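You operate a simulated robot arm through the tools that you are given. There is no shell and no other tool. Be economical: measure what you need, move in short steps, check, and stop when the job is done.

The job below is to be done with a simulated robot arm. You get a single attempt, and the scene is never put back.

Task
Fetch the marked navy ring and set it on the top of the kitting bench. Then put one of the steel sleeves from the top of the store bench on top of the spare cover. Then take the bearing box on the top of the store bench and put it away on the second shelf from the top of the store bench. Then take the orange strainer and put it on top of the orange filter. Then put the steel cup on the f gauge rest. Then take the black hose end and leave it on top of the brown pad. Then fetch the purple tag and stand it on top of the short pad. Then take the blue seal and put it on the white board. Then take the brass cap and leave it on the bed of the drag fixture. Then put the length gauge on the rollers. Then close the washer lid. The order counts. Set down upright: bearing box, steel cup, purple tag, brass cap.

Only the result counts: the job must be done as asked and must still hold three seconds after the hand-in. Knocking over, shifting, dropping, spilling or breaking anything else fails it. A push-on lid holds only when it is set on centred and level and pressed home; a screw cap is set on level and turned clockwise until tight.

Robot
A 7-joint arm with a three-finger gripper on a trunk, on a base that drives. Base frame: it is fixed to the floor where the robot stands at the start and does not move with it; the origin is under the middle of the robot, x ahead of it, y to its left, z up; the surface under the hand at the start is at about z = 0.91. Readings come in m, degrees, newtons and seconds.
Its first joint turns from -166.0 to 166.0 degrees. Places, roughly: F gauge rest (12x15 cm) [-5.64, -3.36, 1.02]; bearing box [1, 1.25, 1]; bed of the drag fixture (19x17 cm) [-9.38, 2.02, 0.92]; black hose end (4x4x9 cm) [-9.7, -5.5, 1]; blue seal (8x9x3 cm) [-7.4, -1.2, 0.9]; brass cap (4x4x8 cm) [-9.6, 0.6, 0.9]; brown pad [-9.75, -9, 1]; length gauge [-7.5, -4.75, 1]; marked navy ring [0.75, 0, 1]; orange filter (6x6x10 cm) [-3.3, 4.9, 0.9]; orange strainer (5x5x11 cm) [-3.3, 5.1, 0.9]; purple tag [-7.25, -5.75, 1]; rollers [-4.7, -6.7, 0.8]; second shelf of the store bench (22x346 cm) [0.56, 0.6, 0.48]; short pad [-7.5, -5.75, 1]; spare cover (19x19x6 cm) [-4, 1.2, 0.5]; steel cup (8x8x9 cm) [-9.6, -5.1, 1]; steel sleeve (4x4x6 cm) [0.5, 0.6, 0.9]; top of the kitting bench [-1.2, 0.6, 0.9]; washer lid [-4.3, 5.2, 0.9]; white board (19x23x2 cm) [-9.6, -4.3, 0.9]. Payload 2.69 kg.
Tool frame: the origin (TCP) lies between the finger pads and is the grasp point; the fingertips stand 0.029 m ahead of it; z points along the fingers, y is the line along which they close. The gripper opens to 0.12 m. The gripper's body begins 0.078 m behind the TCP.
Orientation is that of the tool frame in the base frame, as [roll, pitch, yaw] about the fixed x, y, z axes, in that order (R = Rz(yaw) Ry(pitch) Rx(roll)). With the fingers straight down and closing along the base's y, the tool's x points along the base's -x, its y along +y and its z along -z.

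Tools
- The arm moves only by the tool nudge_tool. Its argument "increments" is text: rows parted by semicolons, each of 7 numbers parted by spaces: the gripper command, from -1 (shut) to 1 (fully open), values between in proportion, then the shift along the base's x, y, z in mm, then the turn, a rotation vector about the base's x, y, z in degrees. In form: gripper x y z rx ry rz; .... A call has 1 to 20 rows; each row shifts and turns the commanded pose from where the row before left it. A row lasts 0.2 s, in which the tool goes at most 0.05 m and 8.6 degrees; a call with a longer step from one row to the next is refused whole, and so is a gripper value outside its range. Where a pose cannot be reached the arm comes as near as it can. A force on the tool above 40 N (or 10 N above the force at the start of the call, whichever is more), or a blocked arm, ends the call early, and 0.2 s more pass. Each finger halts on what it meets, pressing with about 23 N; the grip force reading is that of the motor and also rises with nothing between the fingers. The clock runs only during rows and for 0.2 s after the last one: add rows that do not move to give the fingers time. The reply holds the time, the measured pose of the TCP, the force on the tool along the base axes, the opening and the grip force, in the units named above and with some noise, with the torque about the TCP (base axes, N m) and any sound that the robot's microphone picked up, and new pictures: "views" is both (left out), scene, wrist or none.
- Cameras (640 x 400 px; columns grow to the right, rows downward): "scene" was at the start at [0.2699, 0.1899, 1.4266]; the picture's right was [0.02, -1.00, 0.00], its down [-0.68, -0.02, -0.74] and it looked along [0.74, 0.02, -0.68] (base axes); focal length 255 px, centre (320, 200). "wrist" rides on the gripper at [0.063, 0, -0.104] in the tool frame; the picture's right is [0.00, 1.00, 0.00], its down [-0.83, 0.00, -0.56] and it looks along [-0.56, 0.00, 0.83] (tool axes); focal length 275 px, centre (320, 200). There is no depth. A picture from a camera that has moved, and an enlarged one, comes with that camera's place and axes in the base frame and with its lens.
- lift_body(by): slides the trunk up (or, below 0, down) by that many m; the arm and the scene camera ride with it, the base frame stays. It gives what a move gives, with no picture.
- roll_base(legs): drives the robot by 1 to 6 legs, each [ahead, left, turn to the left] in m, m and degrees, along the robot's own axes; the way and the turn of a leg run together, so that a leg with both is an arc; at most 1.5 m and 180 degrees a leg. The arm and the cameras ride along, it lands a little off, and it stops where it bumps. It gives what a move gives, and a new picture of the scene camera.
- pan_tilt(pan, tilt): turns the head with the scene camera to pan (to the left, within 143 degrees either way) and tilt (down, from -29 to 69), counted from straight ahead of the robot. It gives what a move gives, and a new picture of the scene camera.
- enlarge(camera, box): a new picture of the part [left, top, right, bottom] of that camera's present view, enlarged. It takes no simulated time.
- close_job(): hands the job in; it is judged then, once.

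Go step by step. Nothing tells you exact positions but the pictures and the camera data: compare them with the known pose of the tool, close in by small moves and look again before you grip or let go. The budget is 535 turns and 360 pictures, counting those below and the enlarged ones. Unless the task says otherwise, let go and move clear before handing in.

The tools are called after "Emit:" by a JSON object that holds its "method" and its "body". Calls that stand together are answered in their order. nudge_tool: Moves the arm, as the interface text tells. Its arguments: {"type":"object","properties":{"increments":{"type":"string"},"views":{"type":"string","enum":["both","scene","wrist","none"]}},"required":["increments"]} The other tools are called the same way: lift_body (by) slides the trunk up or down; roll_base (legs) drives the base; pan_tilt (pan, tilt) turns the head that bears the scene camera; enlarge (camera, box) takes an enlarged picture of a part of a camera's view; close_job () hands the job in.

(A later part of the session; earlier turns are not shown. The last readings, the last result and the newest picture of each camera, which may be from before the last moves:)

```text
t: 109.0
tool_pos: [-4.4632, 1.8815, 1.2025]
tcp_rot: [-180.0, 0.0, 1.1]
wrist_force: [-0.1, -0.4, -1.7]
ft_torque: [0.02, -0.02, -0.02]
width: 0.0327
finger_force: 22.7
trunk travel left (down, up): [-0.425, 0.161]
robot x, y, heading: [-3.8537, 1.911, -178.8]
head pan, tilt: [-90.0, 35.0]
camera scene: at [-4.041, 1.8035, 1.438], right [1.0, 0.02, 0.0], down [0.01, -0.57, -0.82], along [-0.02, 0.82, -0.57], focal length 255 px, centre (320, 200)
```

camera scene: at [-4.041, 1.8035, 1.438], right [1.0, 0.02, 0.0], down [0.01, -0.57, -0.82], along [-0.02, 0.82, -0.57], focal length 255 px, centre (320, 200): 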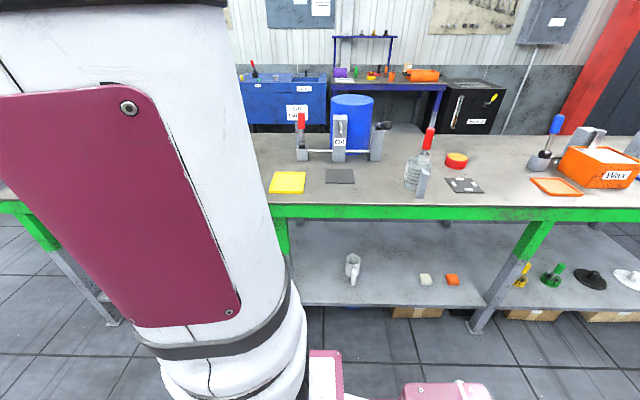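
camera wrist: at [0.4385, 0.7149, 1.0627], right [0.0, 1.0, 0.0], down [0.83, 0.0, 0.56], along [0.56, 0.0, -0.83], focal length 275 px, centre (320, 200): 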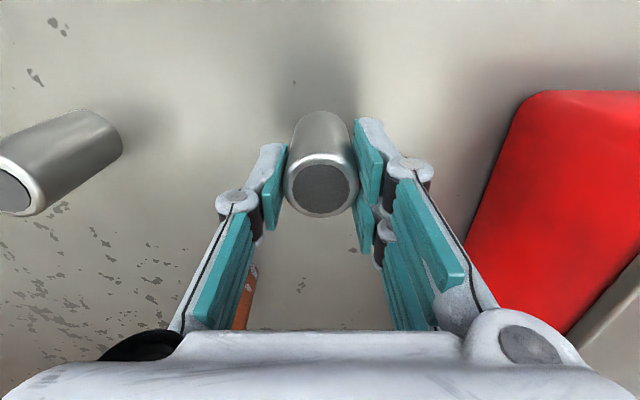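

Cover is at about (-4.0, 1.18). Zoom on it.

Emit:
{"method": "pan_tilt", "body": {"pan": 90, "tilt": 52}}

Emit:
{"method": "enlarge", "body": {"camera": "scene", "box": [220, 200, 400, 312]}}

```text
t: 111.7
tool_pos: [-4.4627, 1.8822, 1.2029]
tcp_rot: [-179.9, 0.1, 1.1]
wrist_force: [-0.2, 0.1, -1.9]
ft_torque: [0.03, 0.0, 0.02]
width: 0.0323
finger_force: 22.7
trunk travel left (down, up): [-0.425, 0.161]
robot x, y, heading: [-3.8543, 1.9133, -178.9]
head pan, tilt: [90.0, 52.0]
camera scene: at [-4.0378, 1.6404, 1.4136], right [-1.0, -0.02, 0.0], down [-0.02, 0.79, -0.62], along [0.01, -0.62, -0.79], focal length 255 px, centre (320, 200)
```

scene: 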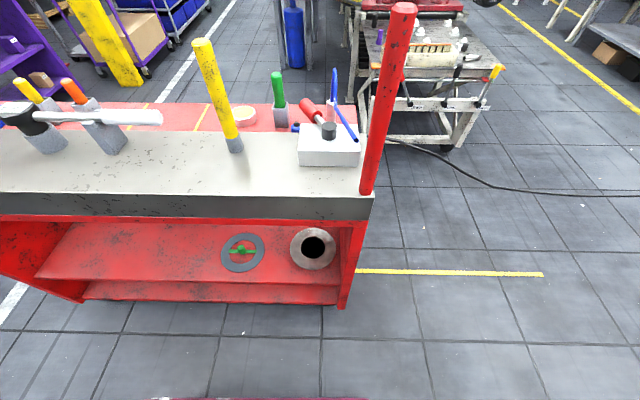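

```text
3.56 times, centred on (310, 256) of scene
camera zoom: at [-4.0378, 1.6404, 1.4136], right [-1.0, -0.02, 0.0], down [-0.02, 0.79, -0.62], along [0.01, -0.62, -0.79], focal length 906 px, centre (356, 1)
```

zoom: 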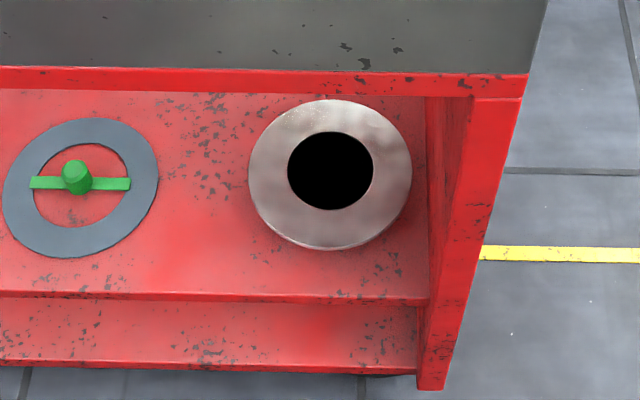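

The cover has a flat annulus about 4 cm wide around a dark opening, so I'll set the sleeve on the annulus part nearest the opening of the cart, with the tool tilted. First I set the sleeve on the empty green bench edge near (-3.87, 2.63) to re-grip with a tilt.

Emit:
{"method": "roll_base", "body": {"legs": [[0, 0, -91]]}}

Emit:
{"method": "pan_tilt", "body": {"pan": -10, "tilt": 45}}

```text
t: 115.9
tool_pos: [-3.8866, 2.5214, 1.2015]
tcp_rot: [-180.0, 0.0, -88.5]
wrist_force: [-0.7, 0.2, -1.7]
ft_torque: [-0.01, 0.01, 0.0]
width: 0.0327
finger_force: 22.9
trunk travel left (down, up): [-0.425, 0.161]
robot x, y, heading: [-3.8556, 1.9065, 91.4]
head pan, tilt: [90.0, 52.0]
camera scene: at [-4.1247, 2.0904, 1.4136], right [-0.03, 1.0, 0.0], down [0.79, 0.02, -0.62], along [-0.62, -0.02, -0.79], focal length 255 px, centre (320, 200)
```

scene: 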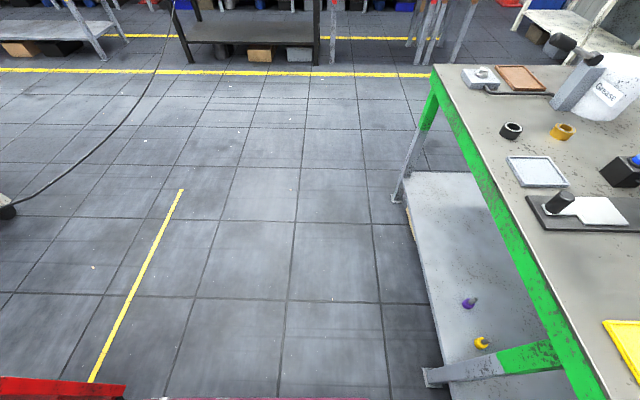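

```text
t: 117.7
tool_pos: [-3.8872, 2.5205, 1.203]
tcp_rot: [-179.9, 0.0, -88.4]
wrist_force: [0.4, 0.6, -2.0]
ft_torque: [-0.04, 0.01, -0.01]
width: 0.0325
finger_force: 22.9
trunk travel left (down, up): [-0.425, 0.161]
robot x, y, heading: [-3.8553, 1.91, 91.5]
head pan, tilt: [-10.0, 45.0]
camera scene: at [-4.0377, 2.1728, 1.4232], right [0.99, -0.15, 0.0], down [-0.1, -0.7, -0.71], along [0.1, 0.7, -0.71], focal length 255 px, centre (320, 200)
```

scene: 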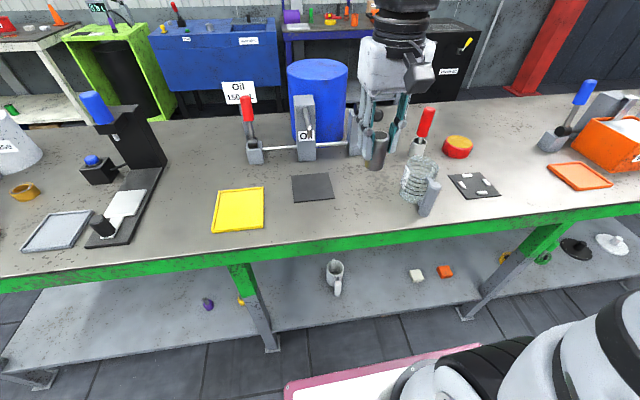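

I'll lower the sleeve at (-3.885, 2.605), well between the dark pad and the bottle.

Emit:
{"method": "nudge_tool", "body": {"increments": "-1 0 20 -40 0 0 0;-1 0 20 -40 0 0 0;-1 0 20 -40 0 0 0;-1 0 22 -40 0 0 0;-1 0 0 -40 0 0 0;-1 0 0 -20 0 0 0;-1 0 0 0 0 0 0", "views": "both"}}

```text
t: 119.3
tool_pos: [-3.8855, 2.6032, 0.9838]
tcp_rot: [-179.9, 0.0, -88.5]
wrist_force: [0.1, 0.0, -2.0]
ft_torque: [0.02, 0.0, 0.01]
width: 0.0327
finger_force: 22.8
trunk travel left (down, up): [-0.425, 0.161]
robot x, y, heading: [-3.8532, 1.9107, 91.5]
head pan, tilt: [-10.0, 45.0]
camera scene: at [-4.0376, 2.1727, 1.4232], right [0.99, -0.15, 0.0], down [-0.1, -0.7, -0.71], along [0.1, 0.7, -0.71], focal length 255 px, centre (320, 200)
camera wrist: at [-3.8846, 2.5409, 1.0888], right [-1.0, -0.03, 0.0], down [-0.03, 0.83, 0.56], along [-0.02, 0.56, -0.83], focal length 275 px, centre (320, 200)
```

scene: 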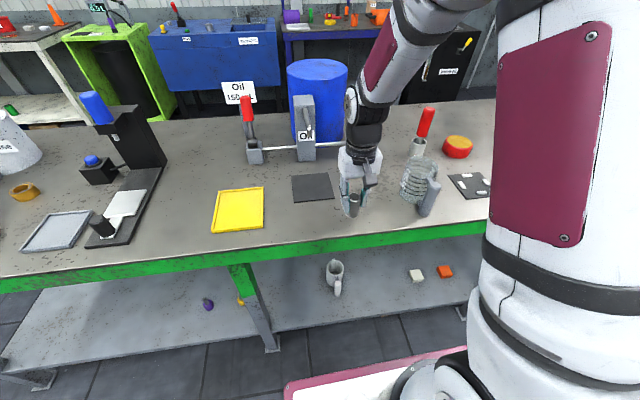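
wrist: 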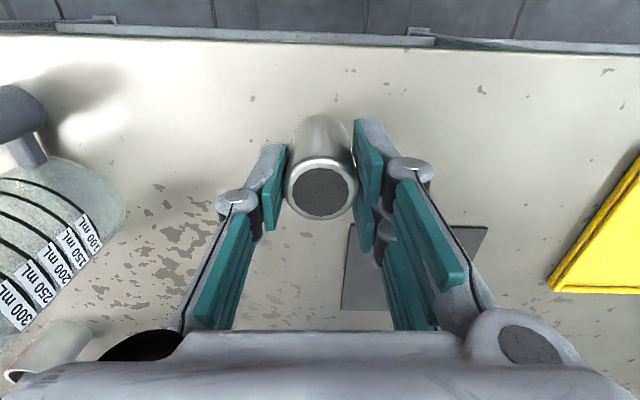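

Emit:
{"method": "nudge_tool", "body": {"increments": "-1 0 0 -12 0 0 0;-1 0 0 -6 0 0 0;-1 0 0 -3 0 0 0;-1 0 0 -2 0 0 0;-1 0 0 -2 0 0 0;-1 0 0 0 0 0 0", "views": "none"}}

```text
t: 120.7
tool_pos: [-3.8869, 2.6031, 0.9581]
tcp_rot: [-179.9, 0.1, -88.5]
wrist_force: [0.2, 0.3, 2.9]
ft_torque: [-0.05, 0.0, -0.03]
width: 0.0328
finger_force: 23.3
trunk travel left (down, up): [-0.425, 0.161]
robot x, y, heading: [-3.856, 1.9092, 91.4]
head pan, tilt: [-10.0, 45.0]
```

Contact. Release, tilt the tool 40° about the closing axis, lower slightly and re-grip.

Emit:
{"method": "nudge_tool", "body": {"increments": "-0.2 0 0 0 0 0 0;0.2 0 0 0 0 0 0;0.2 0 0 0 0 0 0;0.2 0 0 0 8 0 0;0.2 0 0 0 8 0 0;0.2 0 0 0 8 0 0;0.2 0 0 0 8 0 0;0.2 0 0 0 8 0 0;0.2 0 0 -8 0 0 0;0.2 0 0 -8 0 0 0;0.2 0 0 0 0 0 0", "views": "wrist"}}

```text
t: 123.1
tool_pos: [-3.8882, 2.6083, 0.9428]
tcp_rot: [-178.6, 40.0, -88.0]
wrist_force: [-0.3, -0.7, 0.0]
ft_torque: [0.0, -0.04, 0.0]
width: 0.072
finger_force: 0.0
out of reach, approached as far as the arm can: row 8
trunk travel left (down, up): [-0.425, 0.161]
robot x, y, heading: [-3.8509, 1.9135, 91.6]
head pan, tilt: [-10.0, 45.0]
camera wrist: at [-3.8867, 2.4934, 0.9834], right [-1.0, -0.02, -0.02], down [-0.03, 0.28, 0.96], along [-0.02, 0.96, -0.28], focal length 275 px, centre (320, 200)
```

wrist: 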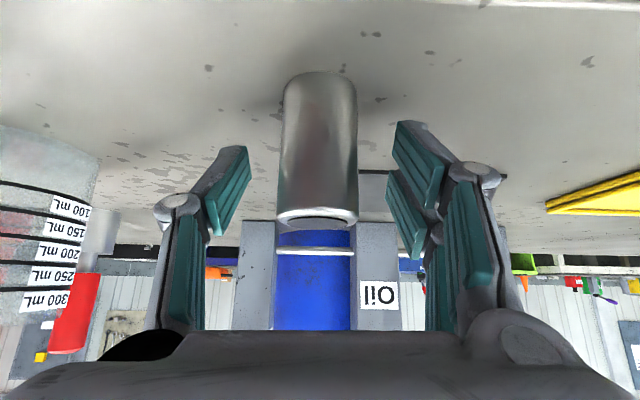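

Emit:
{"method": "nudge_tool", "body": {"increments": "-0.3 0 -3 0 0 0 0;-1 0 0 0 0 0 0;-1 0 0 0 0 0 0;-1 0 0 0 0 0 0", "views": "none"}}

Emit:
{"method": "nudge_tool", "body": {"increments": "-1 0 0 30 0 0 0;-1 0 0 40 0 0 0;-1 0 -10 40 0 0 0;-1 0 -20 40 0 0 0;-1 0 -20 40 0 0 0;-1 0 0 0 0 0 0", "views": "wrist"}}

```text
t: 124.1
tool_pos: [-3.8878, 2.6088, 0.9425]
tcp_rot: [-178.7, 40.1, -88.0]
wrist_force: [-1.4, 0.4, 2.0]
ft_torque: [0.01, 0.09, 0.02]
width: 0.0322
finger_force: 23.1
trunk travel left (down, up): [-0.425, 0.161]
robot x, y, heading: [-3.8547, 1.9071, 91.8]
head pan, tilt: [-10.0, 45.0]
```

```text
t: 125.5
tool_pos: [-3.8824, 2.5605, 1.1331]
tcp_rot: [-170.6, 40.6, -77.3]
wrist_force: [-2.7, -3.1, -4.0]
ft_torque: [0.14, -0.01, -0.16]
width: 0.0321
finger_force: 23.1
trunk travel left (down, up): [-0.425, 0.161]
robot x, y, heading: [-3.8509, 1.9063, 91.5]
head pan, tilt: [-10.0, 45.0]
camera wrist: at [-3.8741, 2.4439, 1.1727], right [-0.99, -0.12, -0.13], down [-0.15, 0.25, 0.96], along [-0.08, 0.96, -0.26], focal length 275 px, centre (320, 200)
```

wrist: 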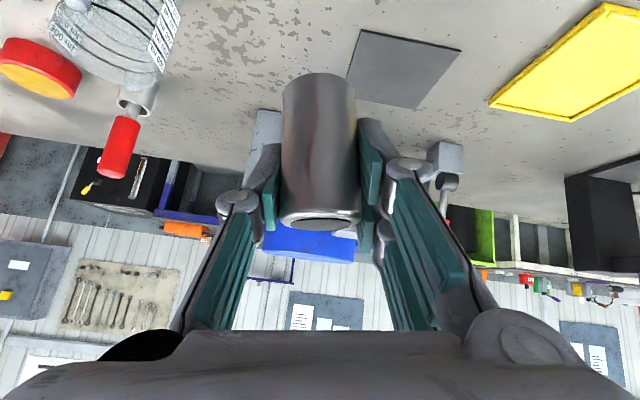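

The sleeve is held tilted (the wrist strays a little up here). I'll turn left to face -x, then lower the trunk so that the cart shelf is in comfortable reach.

Emit:
{"method": "roll_base", "body": {"legs": [[0, 0, 88.5]]}}

Emit:
{"method": "lift_body", "body": {"by": -0.36}}

Emit:
{"method": "nudge_tool", "body": {"increments": "-1 0 0 0 0 0 0;-1 0 0 0 0 0 0", "views": "wrist"}}

```text
t: 129.6
tool_pos: [-4.4979, 1.8952, 1.1304]
tcp_rot: [-178.7, 40.0, 0.4]
wrist_force: [0.7, 0.0, -1.5]
ft_torque: [0.05, 0.01, -0.01]
width: 0.032
finger_force: 22.3
trunk travel left (down, up): [-0.425, 0.161]
robot x, y, heading: [-3.8529, 1.9096, 179.8]
head pan, tilt: [-10.0, 45.0]
camera scene: at [-4.1233, 1.7338, 1.4232], right [0.18, 0.98, 0.0], down [0.7, -0.12, -0.71], along [-0.7, 0.12, -0.71], focal length 255 px, centre (320, 200)
```

scene: 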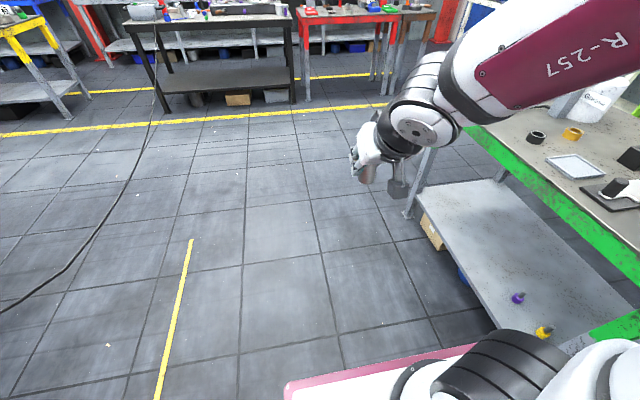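

```text
t: 133.1
tool_pos: [-4.5972, 1.8955, 0.7708]
tcp_rot: [-178.7, 39.9, 0.3]
wrist_force: [-0.3, 0.4, -2.2]
ft_torque: [0.0, 0.03, 0.0]
width: 0.032
finger_force: 22.5
trunk travel left (down, up): [-0.065, 0.521]
robot x, y, heading: [-3.8545, 1.9124, 180.0]
head pan, tilt: [-10.0, 45.0]
```

```text
t: 133.7
tool_pos: [-4.5966, 1.8956, 0.7712]
tcp_rot: [-178.6, 39.9, 0.4]
wrist_force: [0.1, 0.5, -2.6]
ft_torque: [-0.01, 0.02, -0.02]
width: 0.0322
finger_force: 22.8
trunk travel left (down, up): [-0.065, 0.521]
robot x, y, heading: [-3.8539, 1.9072, 180.0]
head pan, tilt: [-10.0, 45.0]
camera wrist: at [-4.4818, 1.8948, 0.8113], right [0.0, -1.0, -0.02], down [-0.28, -0.02, 0.96], along [-0.96, 0.01, -0.28], focal length 275 px, centre (320, 200)
```

wrist: 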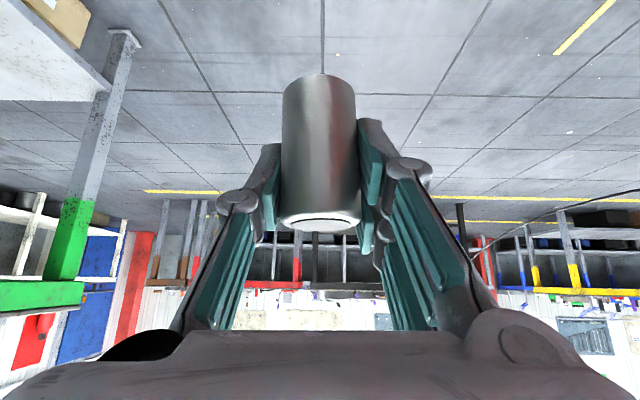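

Orientation is good. I'll pull the hand in 60 mm, lower the trunk a bit more, shift the base and turn to face the cart.

Emit:
{"method": "nudge_tool", "body": {"increments": "-1 30 0 0 0 0 0;-1 30 0 0 0 0 0;-1 0 0 0 0 0 0", "views": "none"}}

Emit:
{"method": "lift_body", "body": {"by": -0.05}}

Emit:
{"method": "roll_base", "body": {"legs": [[0.16, -0.14, 0], [0, 0, 90]]}}

Emit:
{"method": "pan_tilt", "body": {"pan": 0, "tilt": 45}}

```text
t: 134.5
tool_pos: [-4.566, 1.892, 0.8023]
tcp_rot: [-178.6, 39.7, 0.5]
wrist_force: [-0.3, 0.9, -1.5]
ft_torque: [-0.03, -0.01, 0.03]
width: 0.0321
finger_force: 23.1
out of reach, approached as far as the arm can: row 1, 2
trunk travel left (down, up): [-0.065, 0.521]
robot x, y, heading: [-3.8528, 1.9083, 179.9]
head pan, tilt: [-10.0, 45.0]
```

```text
t: 135.4
tool_pos: [-4.567, 1.8929, 0.7522]
tcp_rot: [-178.6, 39.9, 0.3]
wrist_force: [0.2, 0.5, -2.4]
ft_torque: [0.01, 0.01, -0.05]
width: 0.0322
finger_force: 23.0
trunk travel left (down, up): [-0.015, 0.571]
robot x, y, heading: [-3.855, 1.9119, 180.0]
head pan, tilt: [-10.0, 45.0]
```

```text
t: 140.9
tool_pos: [-4.0123, 1.3435, 0.7511]
tcp_rot: [-178.6, 39.8, 88.7]
wrist_force: [-0.1, -0.7, -2.4]
ft_torque: [-0.01, -0.01, 0.01]
width: 0.0321
finger_force: 23.0
trunk travel left (down, up): [-0.015, 0.571]
robot x, y, heading: [-4.01, 2.0604, -91.8]
head pan, tilt: [-10.0, 45.0]
camera scene: at [-3.8471, 1.672, 1.0137], right [-0.98, 0.2, 0.0], down [0.14, 0.69, -0.71], along [-0.14, -0.69, -0.71], focal length 255 px, centre (320, 200)
```

scene: 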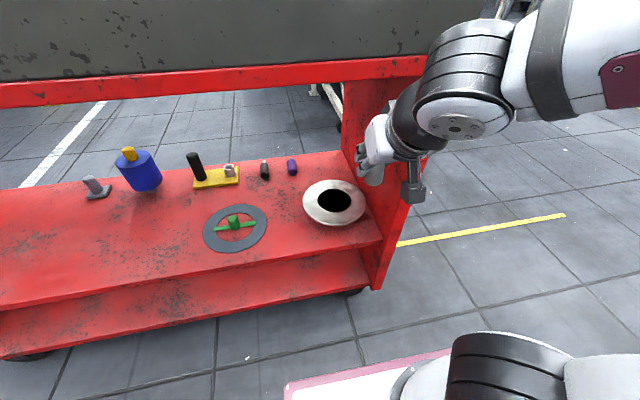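

```text
t: 141.6
tool_pos: [-4.0106, 1.3434, 0.7522]
tcp_rot: [-178.7, 39.9, 88.7]
wrist_force: [0.1, 0.2, -1.7]
ft_torque: [0.03, 0.0, -0.01]
width: 0.0322
finger_force: 22.9
trunk travel left (down, up): [-0.015, 0.571]
robot x, y, heading: [-4.0119, 2.0567, -91.8]
head pan, tilt: [0.0, 45.0]
camera scene: at [-3.833, 1.6703, 1.0137], right [-1.0, 0.03, 0.0], down [0.02, 0.71, -0.71], along [-0.02, -0.71, -0.71], focal length 255 px, centre (320, 200)
```

scene: 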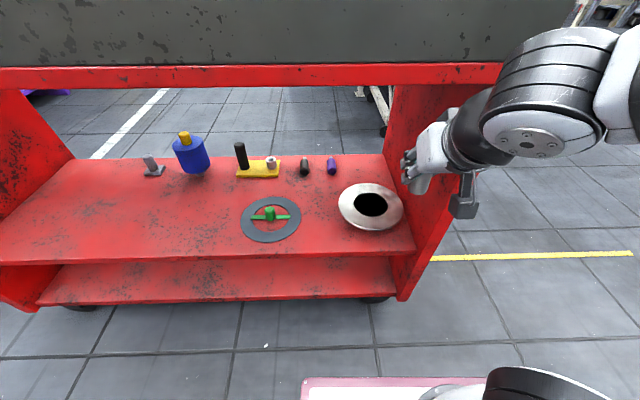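

Emit:
{"method": "enlarge", "body": {"camera": "scene", "box": [310, 165, 430, 240]}}

```text
5.33 times, centred on (370, 202) of scene
camera zoom: at [-3.833, 1.6703, 1.0137], right [-1.0, 0.03, 0.0], down [0.02, 0.71, -0.71], along [-0.02, -0.71, -0.71], focal length 1360 px, centre (53, 187)
```

zoom: 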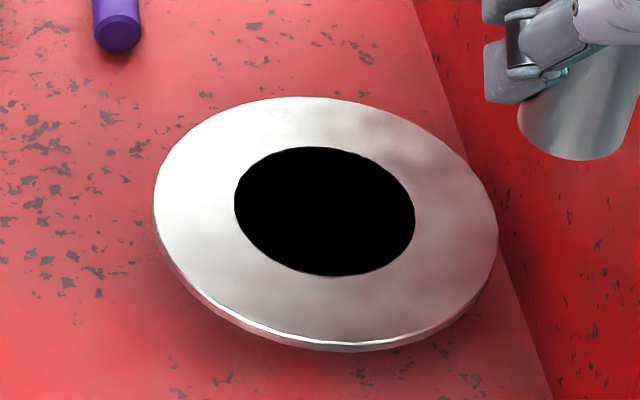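

I triangulate the cover top at z≈0.47, centre (-4.0, 1.15), flange 4.4 cm wide. The target spot is (-3.995, 1.222). I'll lower in front of the shelf, then look.

Emit:
{"method": "nudge_tool", "body": {"increments": "-1 5 0 -40 0 0 0;-1 5 0 -40 0 0 0;-1 5 0 -40 0 0 0;-1 0 0 -40 0 0 0;-1 0 0 -12 0 0 0;-1 0 0 0 0 0 0", "views": "both"}}

```text
t: 143.0
tool_pos: [-3.9854, 1.2682, 0.6276]
tcp_rot: [-178.6, 39.7, 88.7]
wrist_force: [0.0, 0.2, -1.4]
ft_torque: [-0.04, -0.02, 0.02]
width: 0.0322
finger_force: 23.1
out of reach, approached as far as the arm can: row 1, 2, 3, 4, 5
trunk travel left (down, up): [-0.015, 0.571]
robot x, y, heading: [-4.0112, 2.0561, -91.7]
head pan, tilt: [0.0, 45.0]
camera scene: at [-3.8329, 1.6703, 1.0137], right [-1.0, 0.03, 0.0], down [0.02, 0.71, -0.71], along [-0.02, -0.71, -0.71], focal length 255 px, centre (320, 200)
camera wrist: at [-3.9818, 1.3837, 0.6691], right [1.0, -0.03, -0.02], down [0.01, -0.28, 0.96], along [-0.04, -0.96, -0.28], focal length 275 px, centre (320, 200)
```

scene: 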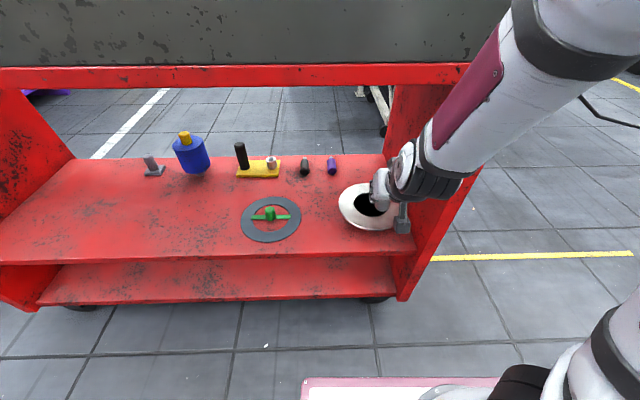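
wrist: 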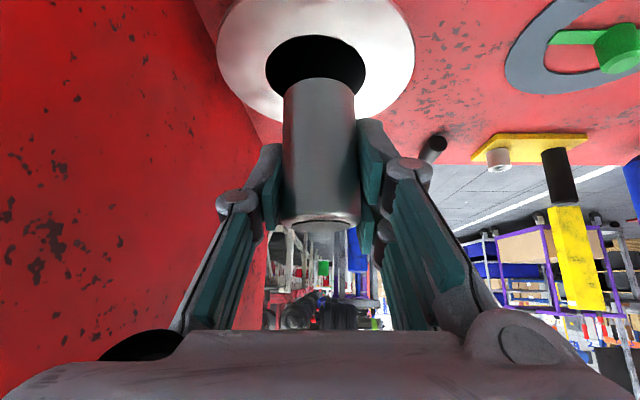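

The arm wants a longer reach at this height. I'll move it inward in -y to the target while still above the cover.

Emit:
{"method": "nudge_tool", "body": {"increments": "-1 0 -40 0 0 0 0;-1 0 -40 0 0 0 0;-1 0 -30 0 0 0 0;-1 0 0 0 0 0 0", "views": "wrist"}}

```text
t: 144.0
tool_pos: [-3.9848, 1.1599, 0.6291]
tcp_rot: [-178.7, 39.8, 88.7]
wrist_force: [0.8, 0.4, -1.4]
ft_torque: [-0.01, 0.02, 0.0]
width: 0.0321
finger_force: 22.9
trunk travel left (down, up): [-0.015, 0.571]
robot x, y, heading: [-4.0088, 2.057, -91.9]
head pan, tilt: [0.0, 45.0]
camera wrist: at [-3.98, 1.2746, 0.6687], right [1.0, -0.03, -0.02], down [0.01, -0.28, 0.96], along [-0.04, -0.96, -0.28], focal length 275 px, centre (320, 200)
```

wrist: 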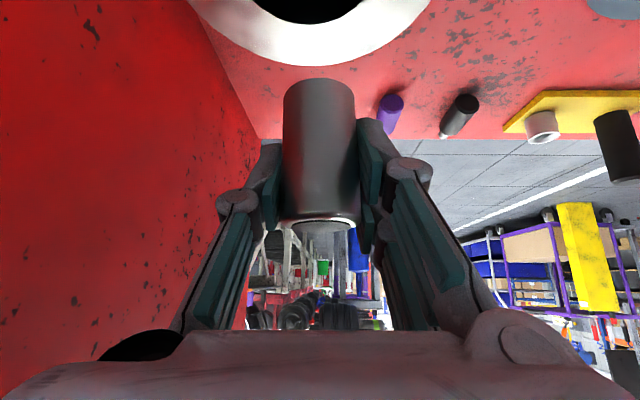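

Refined: cover centre y≈1.155, so I want the sleeve at y≈1.227. Back the base up 5 cm, which also brings the sleeve over the near flange.

Emit:
{"method": "roll_base", "body": {"legs": [[-0.06, 0, 0]]}}

Emit:
{"method": "nudge_tool", "body": {"increments": "-1 -12 1 -20 0 0 0;-1 0 0 -30 0 0 0;-1 0 0 -20 0 0 0;-1 0 0 0 0 0 0", "views": "both"}}

```text
t: 145.0
tool_pos: [-3.9796, 1.221, 0.6281]
tcp_rot: [-178.6, 39.9, 89.0]
wrist_force: [-0.4, -0.3, -2.4]
ft_torque: [-0.03, 0.03, 0.0]
width: 0.0319
finger_force: 23.3
trunk travel left (down, up): [-0.015, 0.571]
robot x, y, heading: [-4.0083, 2.1191, -91.5]
head pan, tilt: [0.0, 45.0]
camera scene: at [-3.8298, 1.7331, 1.0137], right [-1.0, 0.03, 0.0], down [0.02, 0.71, -0.71], along [-0.02, -0.71, -0.71], focal length 255 px, centre (320, 200)
```

scene: 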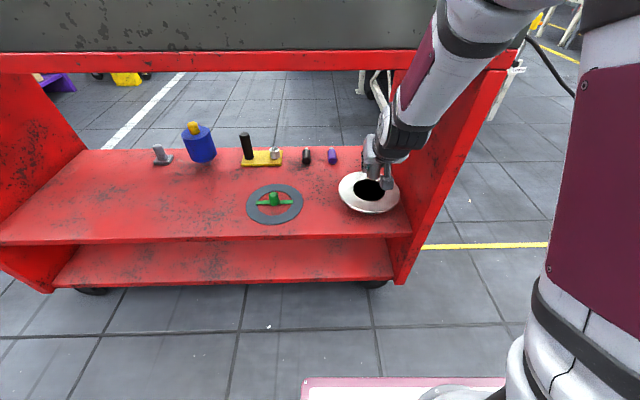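

```text
t: 146.0
tool_pos: [-3.9917, 1.2228, 0.5578]
tcp_rot: [-178.7, 39.9, 88.8]
wrist_force: [-0.5, 0.5, -1.1]
ft_torque: [-0.02, -0.02, 0.03]
width: 0.032
finger_force: 22.9
trunk travel left (down, up): [-0.015, 0.571]
robot x, y, heading: [-4.0058, 2.121, -91.5]
head pan, tilt: [0.0, 45.0]
camera scene: at [-3.8299, 1.7331, 1.0137], right [-1.0, 0.03, 0.0], down [0.02, 0.71, -0.71], along [-0.02, -0.71, -0.71], focal length 255 px, centre (320, 200)
camera wrist: at [-3.9867, 1.3375, 0.5988], right [1.0, -0.03, -0.02], down [0.01, -0.28, 0.96], along [-0.04, -0.96, -0.28], focal length 275 px, centre (320, 200)
```

scene: 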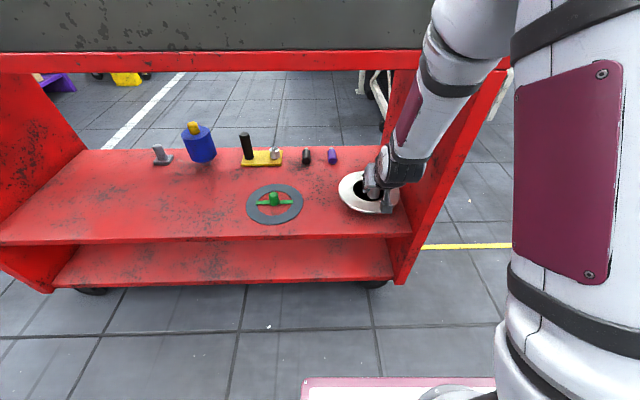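
wrist: 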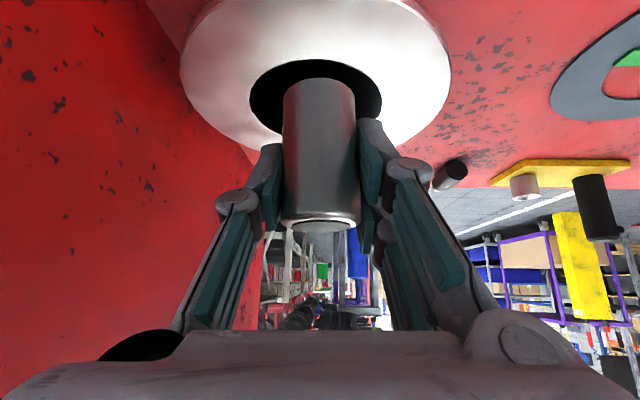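

The sleeve is over the near flange, centred in x. Lower to contact in small steps.

Emit:
{"method": "nudge_tool", "body": {"increments": "-1 -3 -1 -15 0 0 0;-1 0 0 -13 0 0 0;-1 0 0 -5 0 0 0;-1 0 0 0 0 0 0", "views": "wrist"}}

```text
t: 147.0
tool_pos: [-3.9956, 1.222, 0.5251]
tcp_rot: [-178.7, 39.9, 88.9]
wrist_force: [0.2, -0.2, -1.7]
ft_torque: [-0.01, -0.01, 0.0]
width: 0.0322
finger_force: 23.1
trunk travel left (down, up): [-0.015, 0.571]
robot x, y, heading: [-4.0088, 2.1204, -91.8]
head pan, tilt: [0.0, 45.0]
camera wrist: at [-3.9904, 1.3378, 0.5665], right [1.0, -0.03, -0.02], down [0.01, -0.28, 0.96], along [-0.04, -0.96, -0.28], focal length 275 px, centre (320, 200)
```

wrist: 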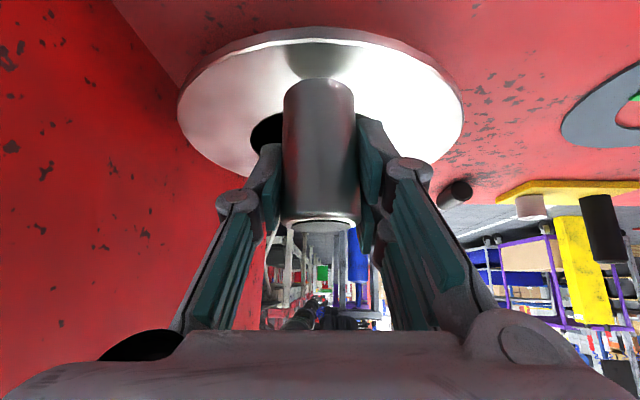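

Emit:
{"method": "nudge_tool", "body": {"increments": "-1 0 0 -4 0 0 0;-1 0 0 -3 0 0 0;-1 0 0 -2 0 0 0;-1 0 0 -2 0 0 0;-1 0 0 0 0 0 0", "views": "wrist"}}

```text
t: 148.2
tool_pos: [-3.9947, 1.2222, 0.5147]
tcp_rot: [-178.7, 39.9, 89.1]
wrist_force: [-0.3, 1.0, 1.5]
ft_torque: [0.08, -0.08, 0.04]
width: 0.0323
finger_force: 23.5
trunk travel left (down, up): [-0.015, 0.571]
robot x, y, heading: [-4.0088, 2.1174, -91.8]
head pan, tilt: [0.0, 45.0]
camera wrist: at [-3.9909, 1.3364, 0.5553], right [1.0, -0.03, -0.02], down [0.01, -0.28, 0.96], along [-0.04, -0.96, -0.28], focal length 275 px, centre (320, 200)
```

wrist: 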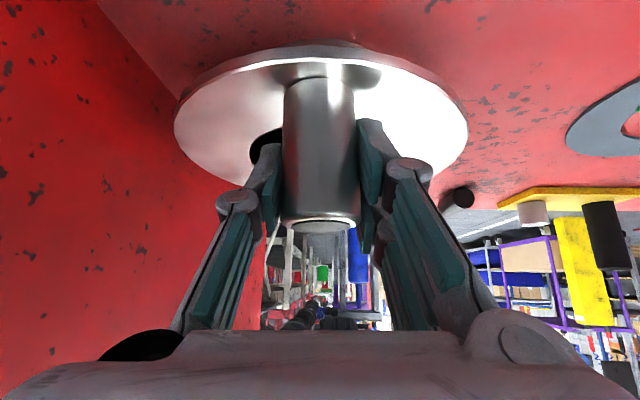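

Sleeve touches the flange, ~1 cm from its outer edge and ~5 mm from the hole. Release and retreat along the tool axis.

Emit:
{"method": "nudge_tool", "body": {"increments": "-1 0 0 -1 0 0 0;-0.4 0 0 0 0 0 0;-0.1 0 0 0 0 0 0;0.2 0 0 0 0 0 0;0.2 0 0 0 0 0 0;0.2 0 13 15 0 0 0;0.2 0 26 31 0 0 0;0.2 0 26 31 0 0 0;0.2 0 26 31 0 0 0;0.2 0 0 0 0 0 0", "views": "both"}}

```text
t: 150.4
tool_pos: [-3.9953, 1.3106, 0.6208]
tcp_rot: [-178.7, 39.9, 88.9]
wrist_force: [0.0, -0.4, -0.9]
ft_torque: [-0.02, -0.02, 0.0]
width: 0.0721
finger_force: 0.0
trunk travel left (down, up): [-0.015, 0.571]
robot x, y, heading: [-4.008, 2.1209, -91.5]
head pan, tilt: [0.0, 45.0]
camera scene: at [-3.8298, 1.7331, 1.0137], right [-1.0, 0.03, 0.0], down [0.02, 0.71, -0.71], along [-0.02, -0.71, -0.71], focal length 255 px, centre (320, 200)
camera wrist: at [-3.9917, 1.4257, 0.6613], right [1.0, -0.03, -0.02], down [0.01, -0.28, 0.96], along [-0.04, -0.96, -0.28], focal length 275 px, centre (320, 200)
```

scene: 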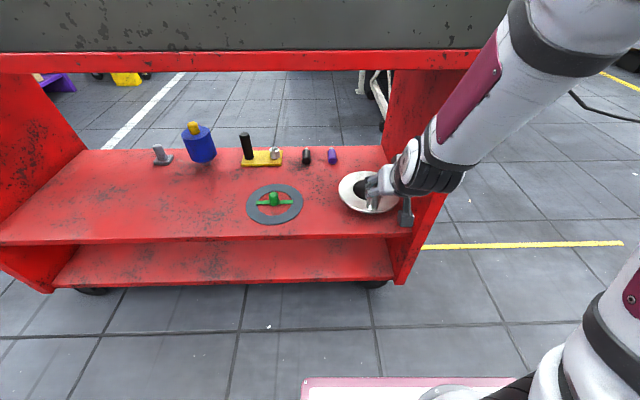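
wrist: 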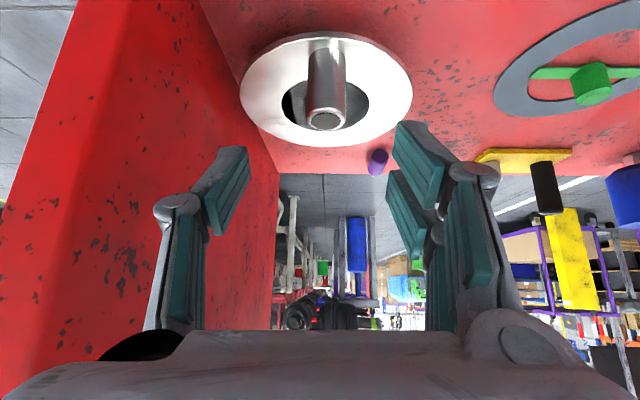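

The sleeve stands upright on the spare cover. Retreat, straighten the tool, raise the trunk, and head back to the store bench.

Emit:
{"method": "nudge_tool", "body": {"increments": "0.2 0 20 40 0 0 0;0.2 0 20 40 0 0 0;0.2 0 20 40 0 0 0;0.2 0 10 20 0 0 0;0.2 0 0 0 0 0 0", "views": "none"}}

Emit:
{"method": "lift_body", "body": {"by": 0.41}}

Emit:
{"method": "roll_base", "body": {"legs": [[0, 0, 90]]}}

```text
t: 151.6
tool_pos: [-3.9952, 1.3797, 0.764]
tcp_rot: [-178.8, 39.7, 88.9]
wrist_force: [0.1, -0.2, 0.1]
ft_torque: [0.01, 0.01, 0.0]
width: 0.0721
finger_force: 0.0
trunk travel left (down, up): [-0.015, 0.571]
robot x, y, heading: [-4.0049, 2.1187, -91.7]
head pan, tilt: [0.0, 45.0]
```

```text
refused: 0.41 is not a number from -0.4 to 0.4
```

```text
t: 155.7
tool_pos: [-3.2684, 2.0885, 0.7623]
tcp_rot: [-178.6, 39.8, 175.5]
wrist_force: [0.1, 0.5, 0.5]
ft_torque: [0.0, 0.02, 0.01]
width: 0.0718
finger_force: 0.0
trunk travel left (down, up): [-0.015, 0.571]
robot x, y, heading: [-4.0096, 2.121, -5.1]
head pan, tilt: [0.0, 45.0]
camera scene: at [-3.615, 2.2737, 1.0137], right [-0.09, -1.0, 0.0], down [-0.7, 0.06, -0.71], along [0.7, -0.06, -0.71], focal length 255 px, centre (320, 200)
```

scene: 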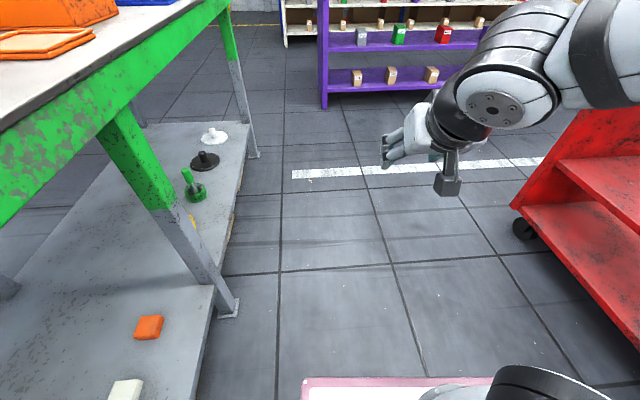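

Now raise the trunk, straighten the tool, and drive back along the same route.

Emit:
{"method": "lift_body", "body": {"by": 0.4}}

Emit:
{"method": "nudge_tool", "body": {"increments": "0.5 -20 0 20 0 8 0;0.5 -20 0 20 0 8 0;0.5 -20 0 20 0 8 0;0.5 -20 0 0 0 8 0;0.5 -20 0 0 0 8 0;0.5 0 0 0 0 0 0", "views": "none"}}

Emit:
{"method": "roll_base", "body": {"legs": [[0, 0, 5.1], [1.4, -0.15, 0], [0.55, 0, 0], [0, 0, 54.7]]}}

```text
t: 159.5
tool_pos: [-3.2679, 2.0883, 1.1627]
tcp_rot: [-178.7, 39.9, 175.5]
wrist_force: [-0.7, -0.1, -0.6]
ft_torque: [0.01, -0.03, -0.03]
width: 0.072
finger_force: 0.0
trunk travel left (down, up): [-0.415, 0.171]
robot x, y, heading: [-4.005, 2.1192, -5.0]
head pan, tilt: [0.0, 45.0]
```

```text
t: 160.9
tool_pos: [-3.3694, 2.0892, 1.2238]
tcp_rot: [-175.8, 0.0, 176.6]
wrist_force: [0.0, 0.1, -0.2]
ft_torque: [0.01, 0.02, -0.02]
width: 0.0899
finger_force: 0.1
trunk travel left (down, up): [-0.415, 0.171]
robot x, y, heading: [-4.0082, 2.1198, -5.2]
head pan, tilt: [0.0, 45.0]
```

```text
t: 173.5
tool_pos: [-1.7374, 2.5169, 1.2229]
tcp_rot: [-175.8, -0.1, -122.9]
wrist_force: [-0.4, 0.2, -0.2]
ft_torque: [0.0, 0.02, -0.02]
width: 0.0898
finger_force: 0.0
trunk travel left (down, up): [-0.415, 0.171]
robot x, y, heading: [-2.0742, 1.9727, 55.7]
head pan, tilt: [0.0, 45.0]
camera scene: at [-2.079, 2.3072, 1.4132], right [0.82, -0.57, 0.0], down [-0.4, -0.58, -0.71], along [0.4, 0.58, -0.71], focal length 255 px, centre (320, 200)
```

scene: 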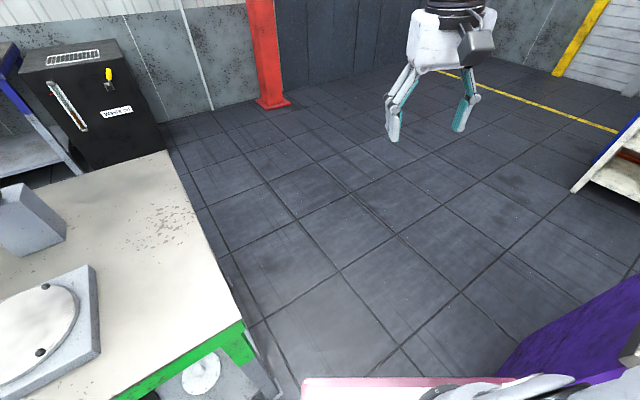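

Emit:
{"method": "roll_base", "body": {"legs": [[1.15, 0.02, 0], [0, 0, -55.7], [1.2, -0.27, 0], [0, 0, -90]]}}

```text
t: 191.3
tool_pos: [-0.2295, 1.9902, 1.2224]
tcp_rot: [-175.8, 0.1, 92.3]
wrist_force: [0.2, -0.9, 0.2]
ft_torque: [0.02, 0.01, -0.02]
width: 0.0897
finger_force: 0.1
trunk travel left (down, up): [-0.415, 0.171]
robot x, y, heading: [-0.2642, 2.6311, -89.3]
head pan, tilt: [0.0, 45.0]
camera scene: at [-0.0709, 2.3552, 1.4132], right [-1.0, -0.01, 0.0], down [-0.01, 0.71, -0.71], along [0.01, -0.71, -0.71], focal length 255 px, centre (320, 200)
```

scene: 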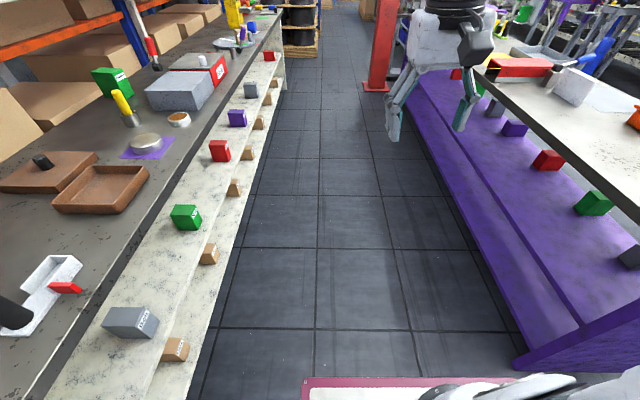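

Drive down the aisle to y≈1.15 and face the bench.

Emit:
{"method": "roll_base", "body": {"legs": [[1.45, 0.05, 0], [0, 0, 89.5]]}}

```text
t: 202.3
tool_pos: [0.4369, 1.2545, 1.2229]
tcp_rot: [-175.8, 0.1, -176.3]
wrist_force: [-0.1, 0.4, 0.0]
ft_torque: [-0.01, 0.01, -0.01]
width: 0.09
finger_force: 0.0
trunk travel left (down, up): [-0.415, 0.171]
robot x, y, heading: [-0.2014, 1.2001, 2.2]
head pan, tilt: [0.0, 45.0]
camera scene: at [0.0655, 1.4014, 1.4132], right [0.04, -1.0, 0.0], down [-0.71, -0.03, -0.71], along [0.71, 0.03, -0.71], focal length 255 px, centre (320, 200)
```

scene: 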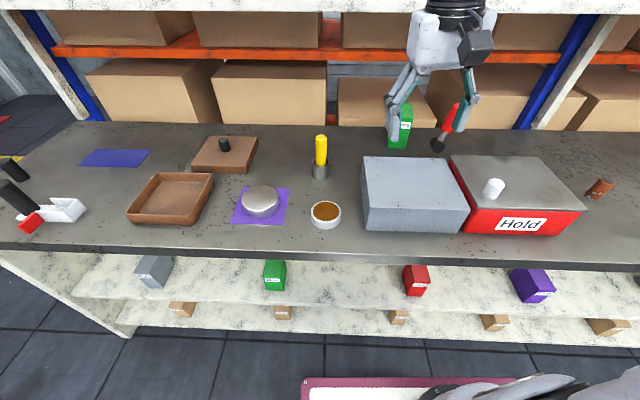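

Second shelf (z≈0.48, coloured boxes) confirmed. Let me look closely at the bearing box and its neighbours.

Emit:
{"method": "enlarge", "body": {"camera": "scene", "box": [350, 80, 480, 170]}}

Emit:
{"method": "enlarge", "body": {"camera": "scene", "box": [240, 230, 480, 360]}}

```text
4.44 times, centred on (415, 125) of scene
camera zoom: at [0.0655, 1.4014, 1.4132], right [0.04, -1.0, 0.0], down [-0.71, -0.03, -0.71], along [0.71, 0.03, -0.71], focal length 1133 px, centre (-102, 533)
```

zoom: 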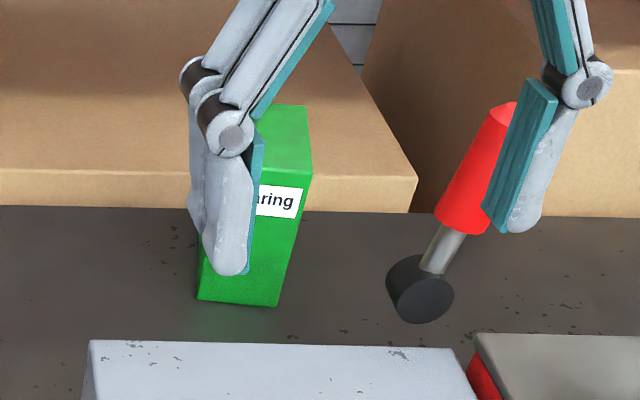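

```text
2.67 times, centred on (360, 295) of scene
camera zoom: at [0.0655, 1.4014, 1.4132], right [0.04, -1.0, 0.0], down [-0.71, -0.03, -0.71], along [0.71, 0.03, -0.71], focal length 680 px, centre (213, -53)
```

zoom: 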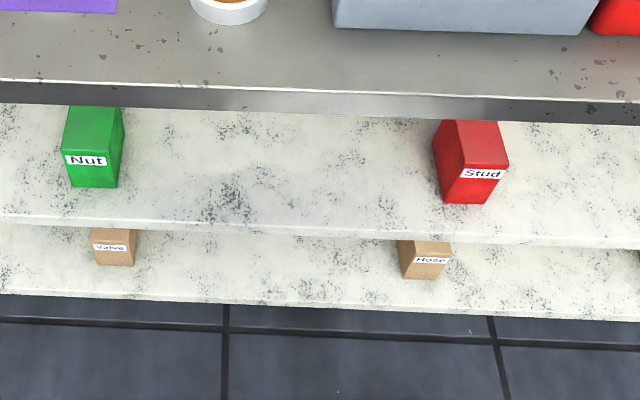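

Bearing box is about 6 (y) × 12 (x) × 11 cm tall, centred near (0.91, 1.16). I'll move closer, square the tool and tilt it ~50° forward so the same grip suits the shelf.

Emit:
{"method": "roll_base", "body": {"legs": [[0, -0.05, -2.2], [0.13, 0, 0]]}}

Emit:
{"method": "nudge_tool", "body": {"increments": "0.7 0 0 0 4.2 0 -1.5;0.7 20 0 0 0 -8.4 0;0.7 20 0 0 0 -8.4 0;0.7 20 0 0 0 -8.4 0;0.7 20 0 0 0 -8.4 0;0.7 20 0 0 0 -8.4 0;0.7 20 0 0 0 -8.4 0;0.7 0 0 0 0 0 0", "views": "both"}}

```text
t: 204.1
tool_pos: [0.5673, 1.1797, 1.2234]
tcp_rot: [-175.9, 0.0, -178.3]
wrist_force: [-0.3, -0.2, 0.4]
ft_torque: [-0.01, 0.0, -0.01]
width: 0.0899
finger_force: 0.0
trunk travel left (down, up): [-0.415, 0.171]
robot x, y, heading: [-0.0726, 1.153, 0.2]
head pan, tilt: [0.0, 45.0]
camera scene: at [0.2021, 1.3412, 1.4132], right [0.0, -1.0, 0.0], down [-0.71, 0.0, -0.71], along [0.71, 0.0, -0.71], focal length 255 px, centre (320, 200)
```

scene: 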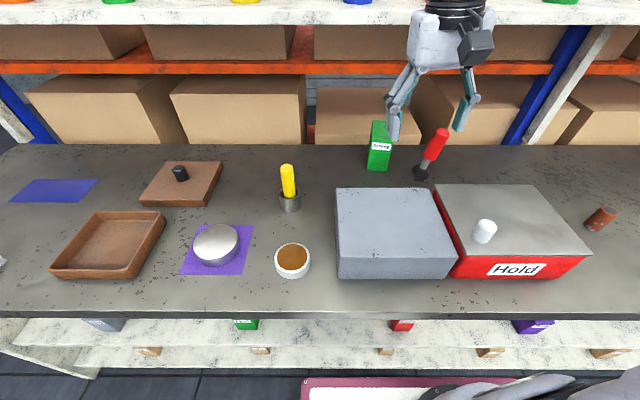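

```text
t: 205.9
tool_pos: [0.6894, 1.1802, 1.2225]
tcp_rot: [-179.8, 50.5, -179.7]
wrist_force: [-0.4, -0.2, -0.3]
ft_torque: [0.0, -0.02, 0.04]
width: 0.1019
finger_force: 0.0
trunk travel left (down, up): [-0.415, 0.171]
robot x, y, heading: [-0.0735, 1.1525, 0.2]
head pan, tilt: [0.0, 45.0]
camera scene: at [0.2021, 1.3411, 1.4132], right [0.0, -1.0, 0.0], down [-0.71, 0.0, -0.71], along [0.71, 0.0, -0.71], focal length 255 px, centre (320, 200)
camera wrist: at [0.5689, 1.1794, 1.2419], right [0.0, 1.0, -0.01], down [0.1, 0.01, 0.99], along [0.99, 0.0, -0.1], focal length 275 px, centre (320, 200)
```

scene: 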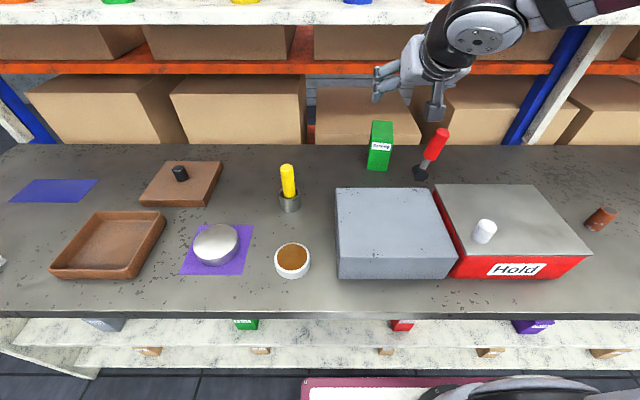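
wrist: 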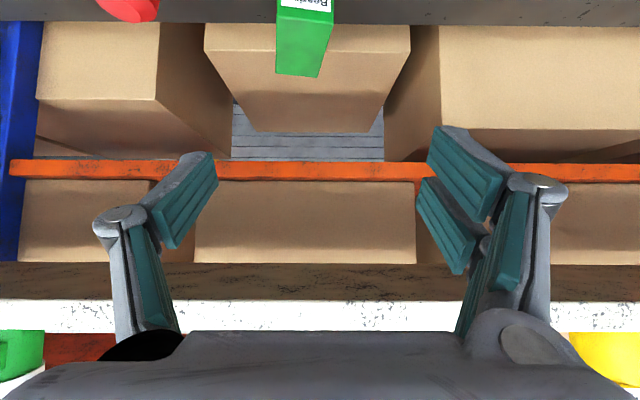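

Zoom on the box from here for its pose.

Emit:
{"method": "enlarge", "body": {"camera": "scene", "box": [345, 105, 465, 190]}}

```text
4.71 times, centred on (405, 148) of scene
camera zoom: at [0.2021, 1.3411, 1.4132], right [0.0, -1.0, 0.0], down [-0.71, 0.0, -0.71], along [0.71, 0.0, -0.71], focal length 1200 px, centre (-80, 447)
```

zoom: 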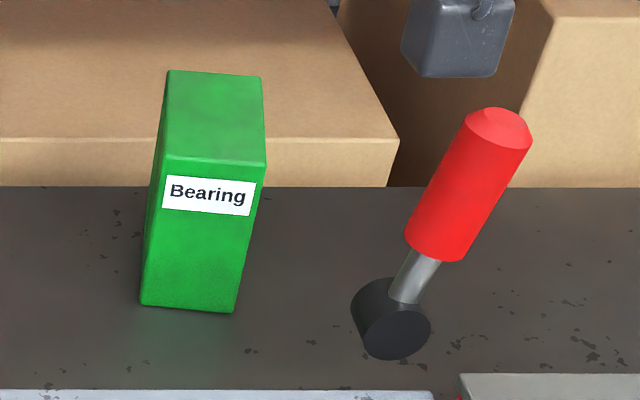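

Box: centre (0.905, 1.150), yaw about -9.5°, top at z≈1.015. I'll align the yaw and move to a pre-grasp 10 cm back along the tool axis.

Emit:
{"method": "nudge_tool", "body": {"increments": "0.7 0 0 0 0 0 -4.75;0.7 0 0 0 0 0 -4.75;0.7 25 -3 -40 0 0 0;0.7 25 -3 -40 0 0 0;0.7 25 -3 -40 0 0 0;0.7 25 -3 -40 0 0 0;0.7 18 -2 -34 0 0 0;0.7 0 0 0 0 0 0", "views": "both"}}

```text
t: 207.7
tool_pos: [0.7997, 1.1657, 1.0334]
tcp_rot: [-179.9, 50.4, 170.7]
wrist_force: [-0.8, -0.1, 0.6]
ft_torque: [0.0, 0.01, 0.0]
width: 0.1022
finger_force: 0.1
out of reach, approached as far as the arm can: row 4
trunk travel left (down, up): [-0.415, 0.171]
robot x, y, heading: [-0.0717, 1.1505, 0.1]
head pan, tilt: [0.0, 45.0]
camera scene: at [0.2021, 1.3411, 1.4132], right [0.0, -1.0, 0.0], down [-0.71, 0.0, -0.71], along [0.71, 0.0, -0.71], focal length 255 px, centre (320, 200)
camera wrist: at [0.6815, 1.1853, 1.0522], right [0.16, 0.99, -0.01], down [0.1, -0.01, 0.99], along [0.98, -0.16, -0.1], focal length 275 px, centre (320, 200)
```

scene: 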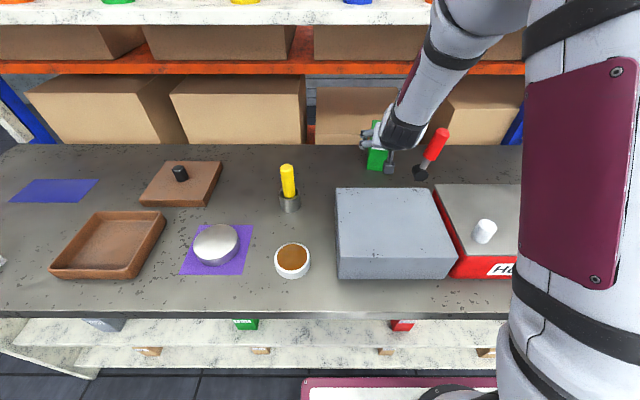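
wrist: 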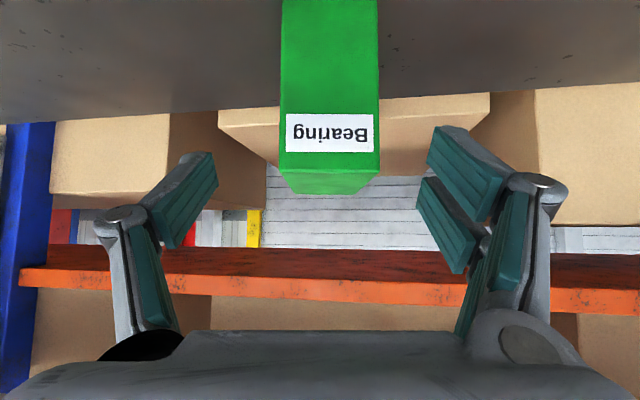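

Well aligned. Advance along the tool axis and close.

Emit:
{"method": "nudge_tool", "body": {"increments": "0.7 28 -2 -23 0 0 0;0.7 28 -3 -23 0 0 0;0.7 29 -4 -22 0 0 0;0.7 0 0 0 0 0 0", "views": "wrist"}}

```text
t: 208.7
tool_pos: [0.8883, 1.1562, 0.9673]
tcp_rot: [-179.7, 50.3, 170.8]
wrist_force: [0.4, -0.1, 0.1]
ft_torque: [-0.01, -0.02, -0.02]
width: 0.1022
finger_force: 0.0
trunk travel left (down, up): [-0.415, 0.171]
robot x, y, heading: [-0.0715, 1.1531, 0.1]
head pan, tilt: [0.0, 45.0]
camera wrist: at [0.77, 1.177, 0.9855], right [0.16, 0.99, -0.01], down [0.1, -0.01, 0.99], along [0.98, -0.16, -0.1], focal length 275 px, centre (320, 200)
```

wrist: 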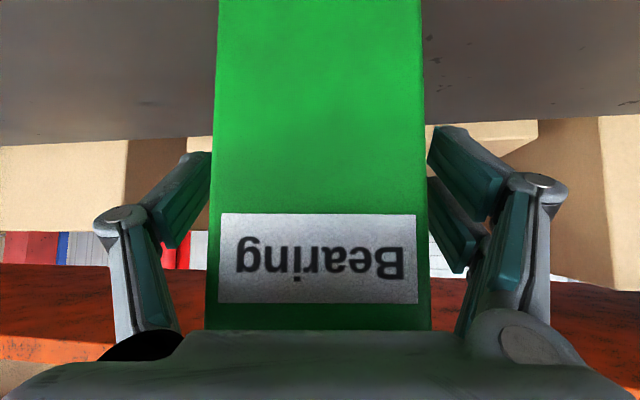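

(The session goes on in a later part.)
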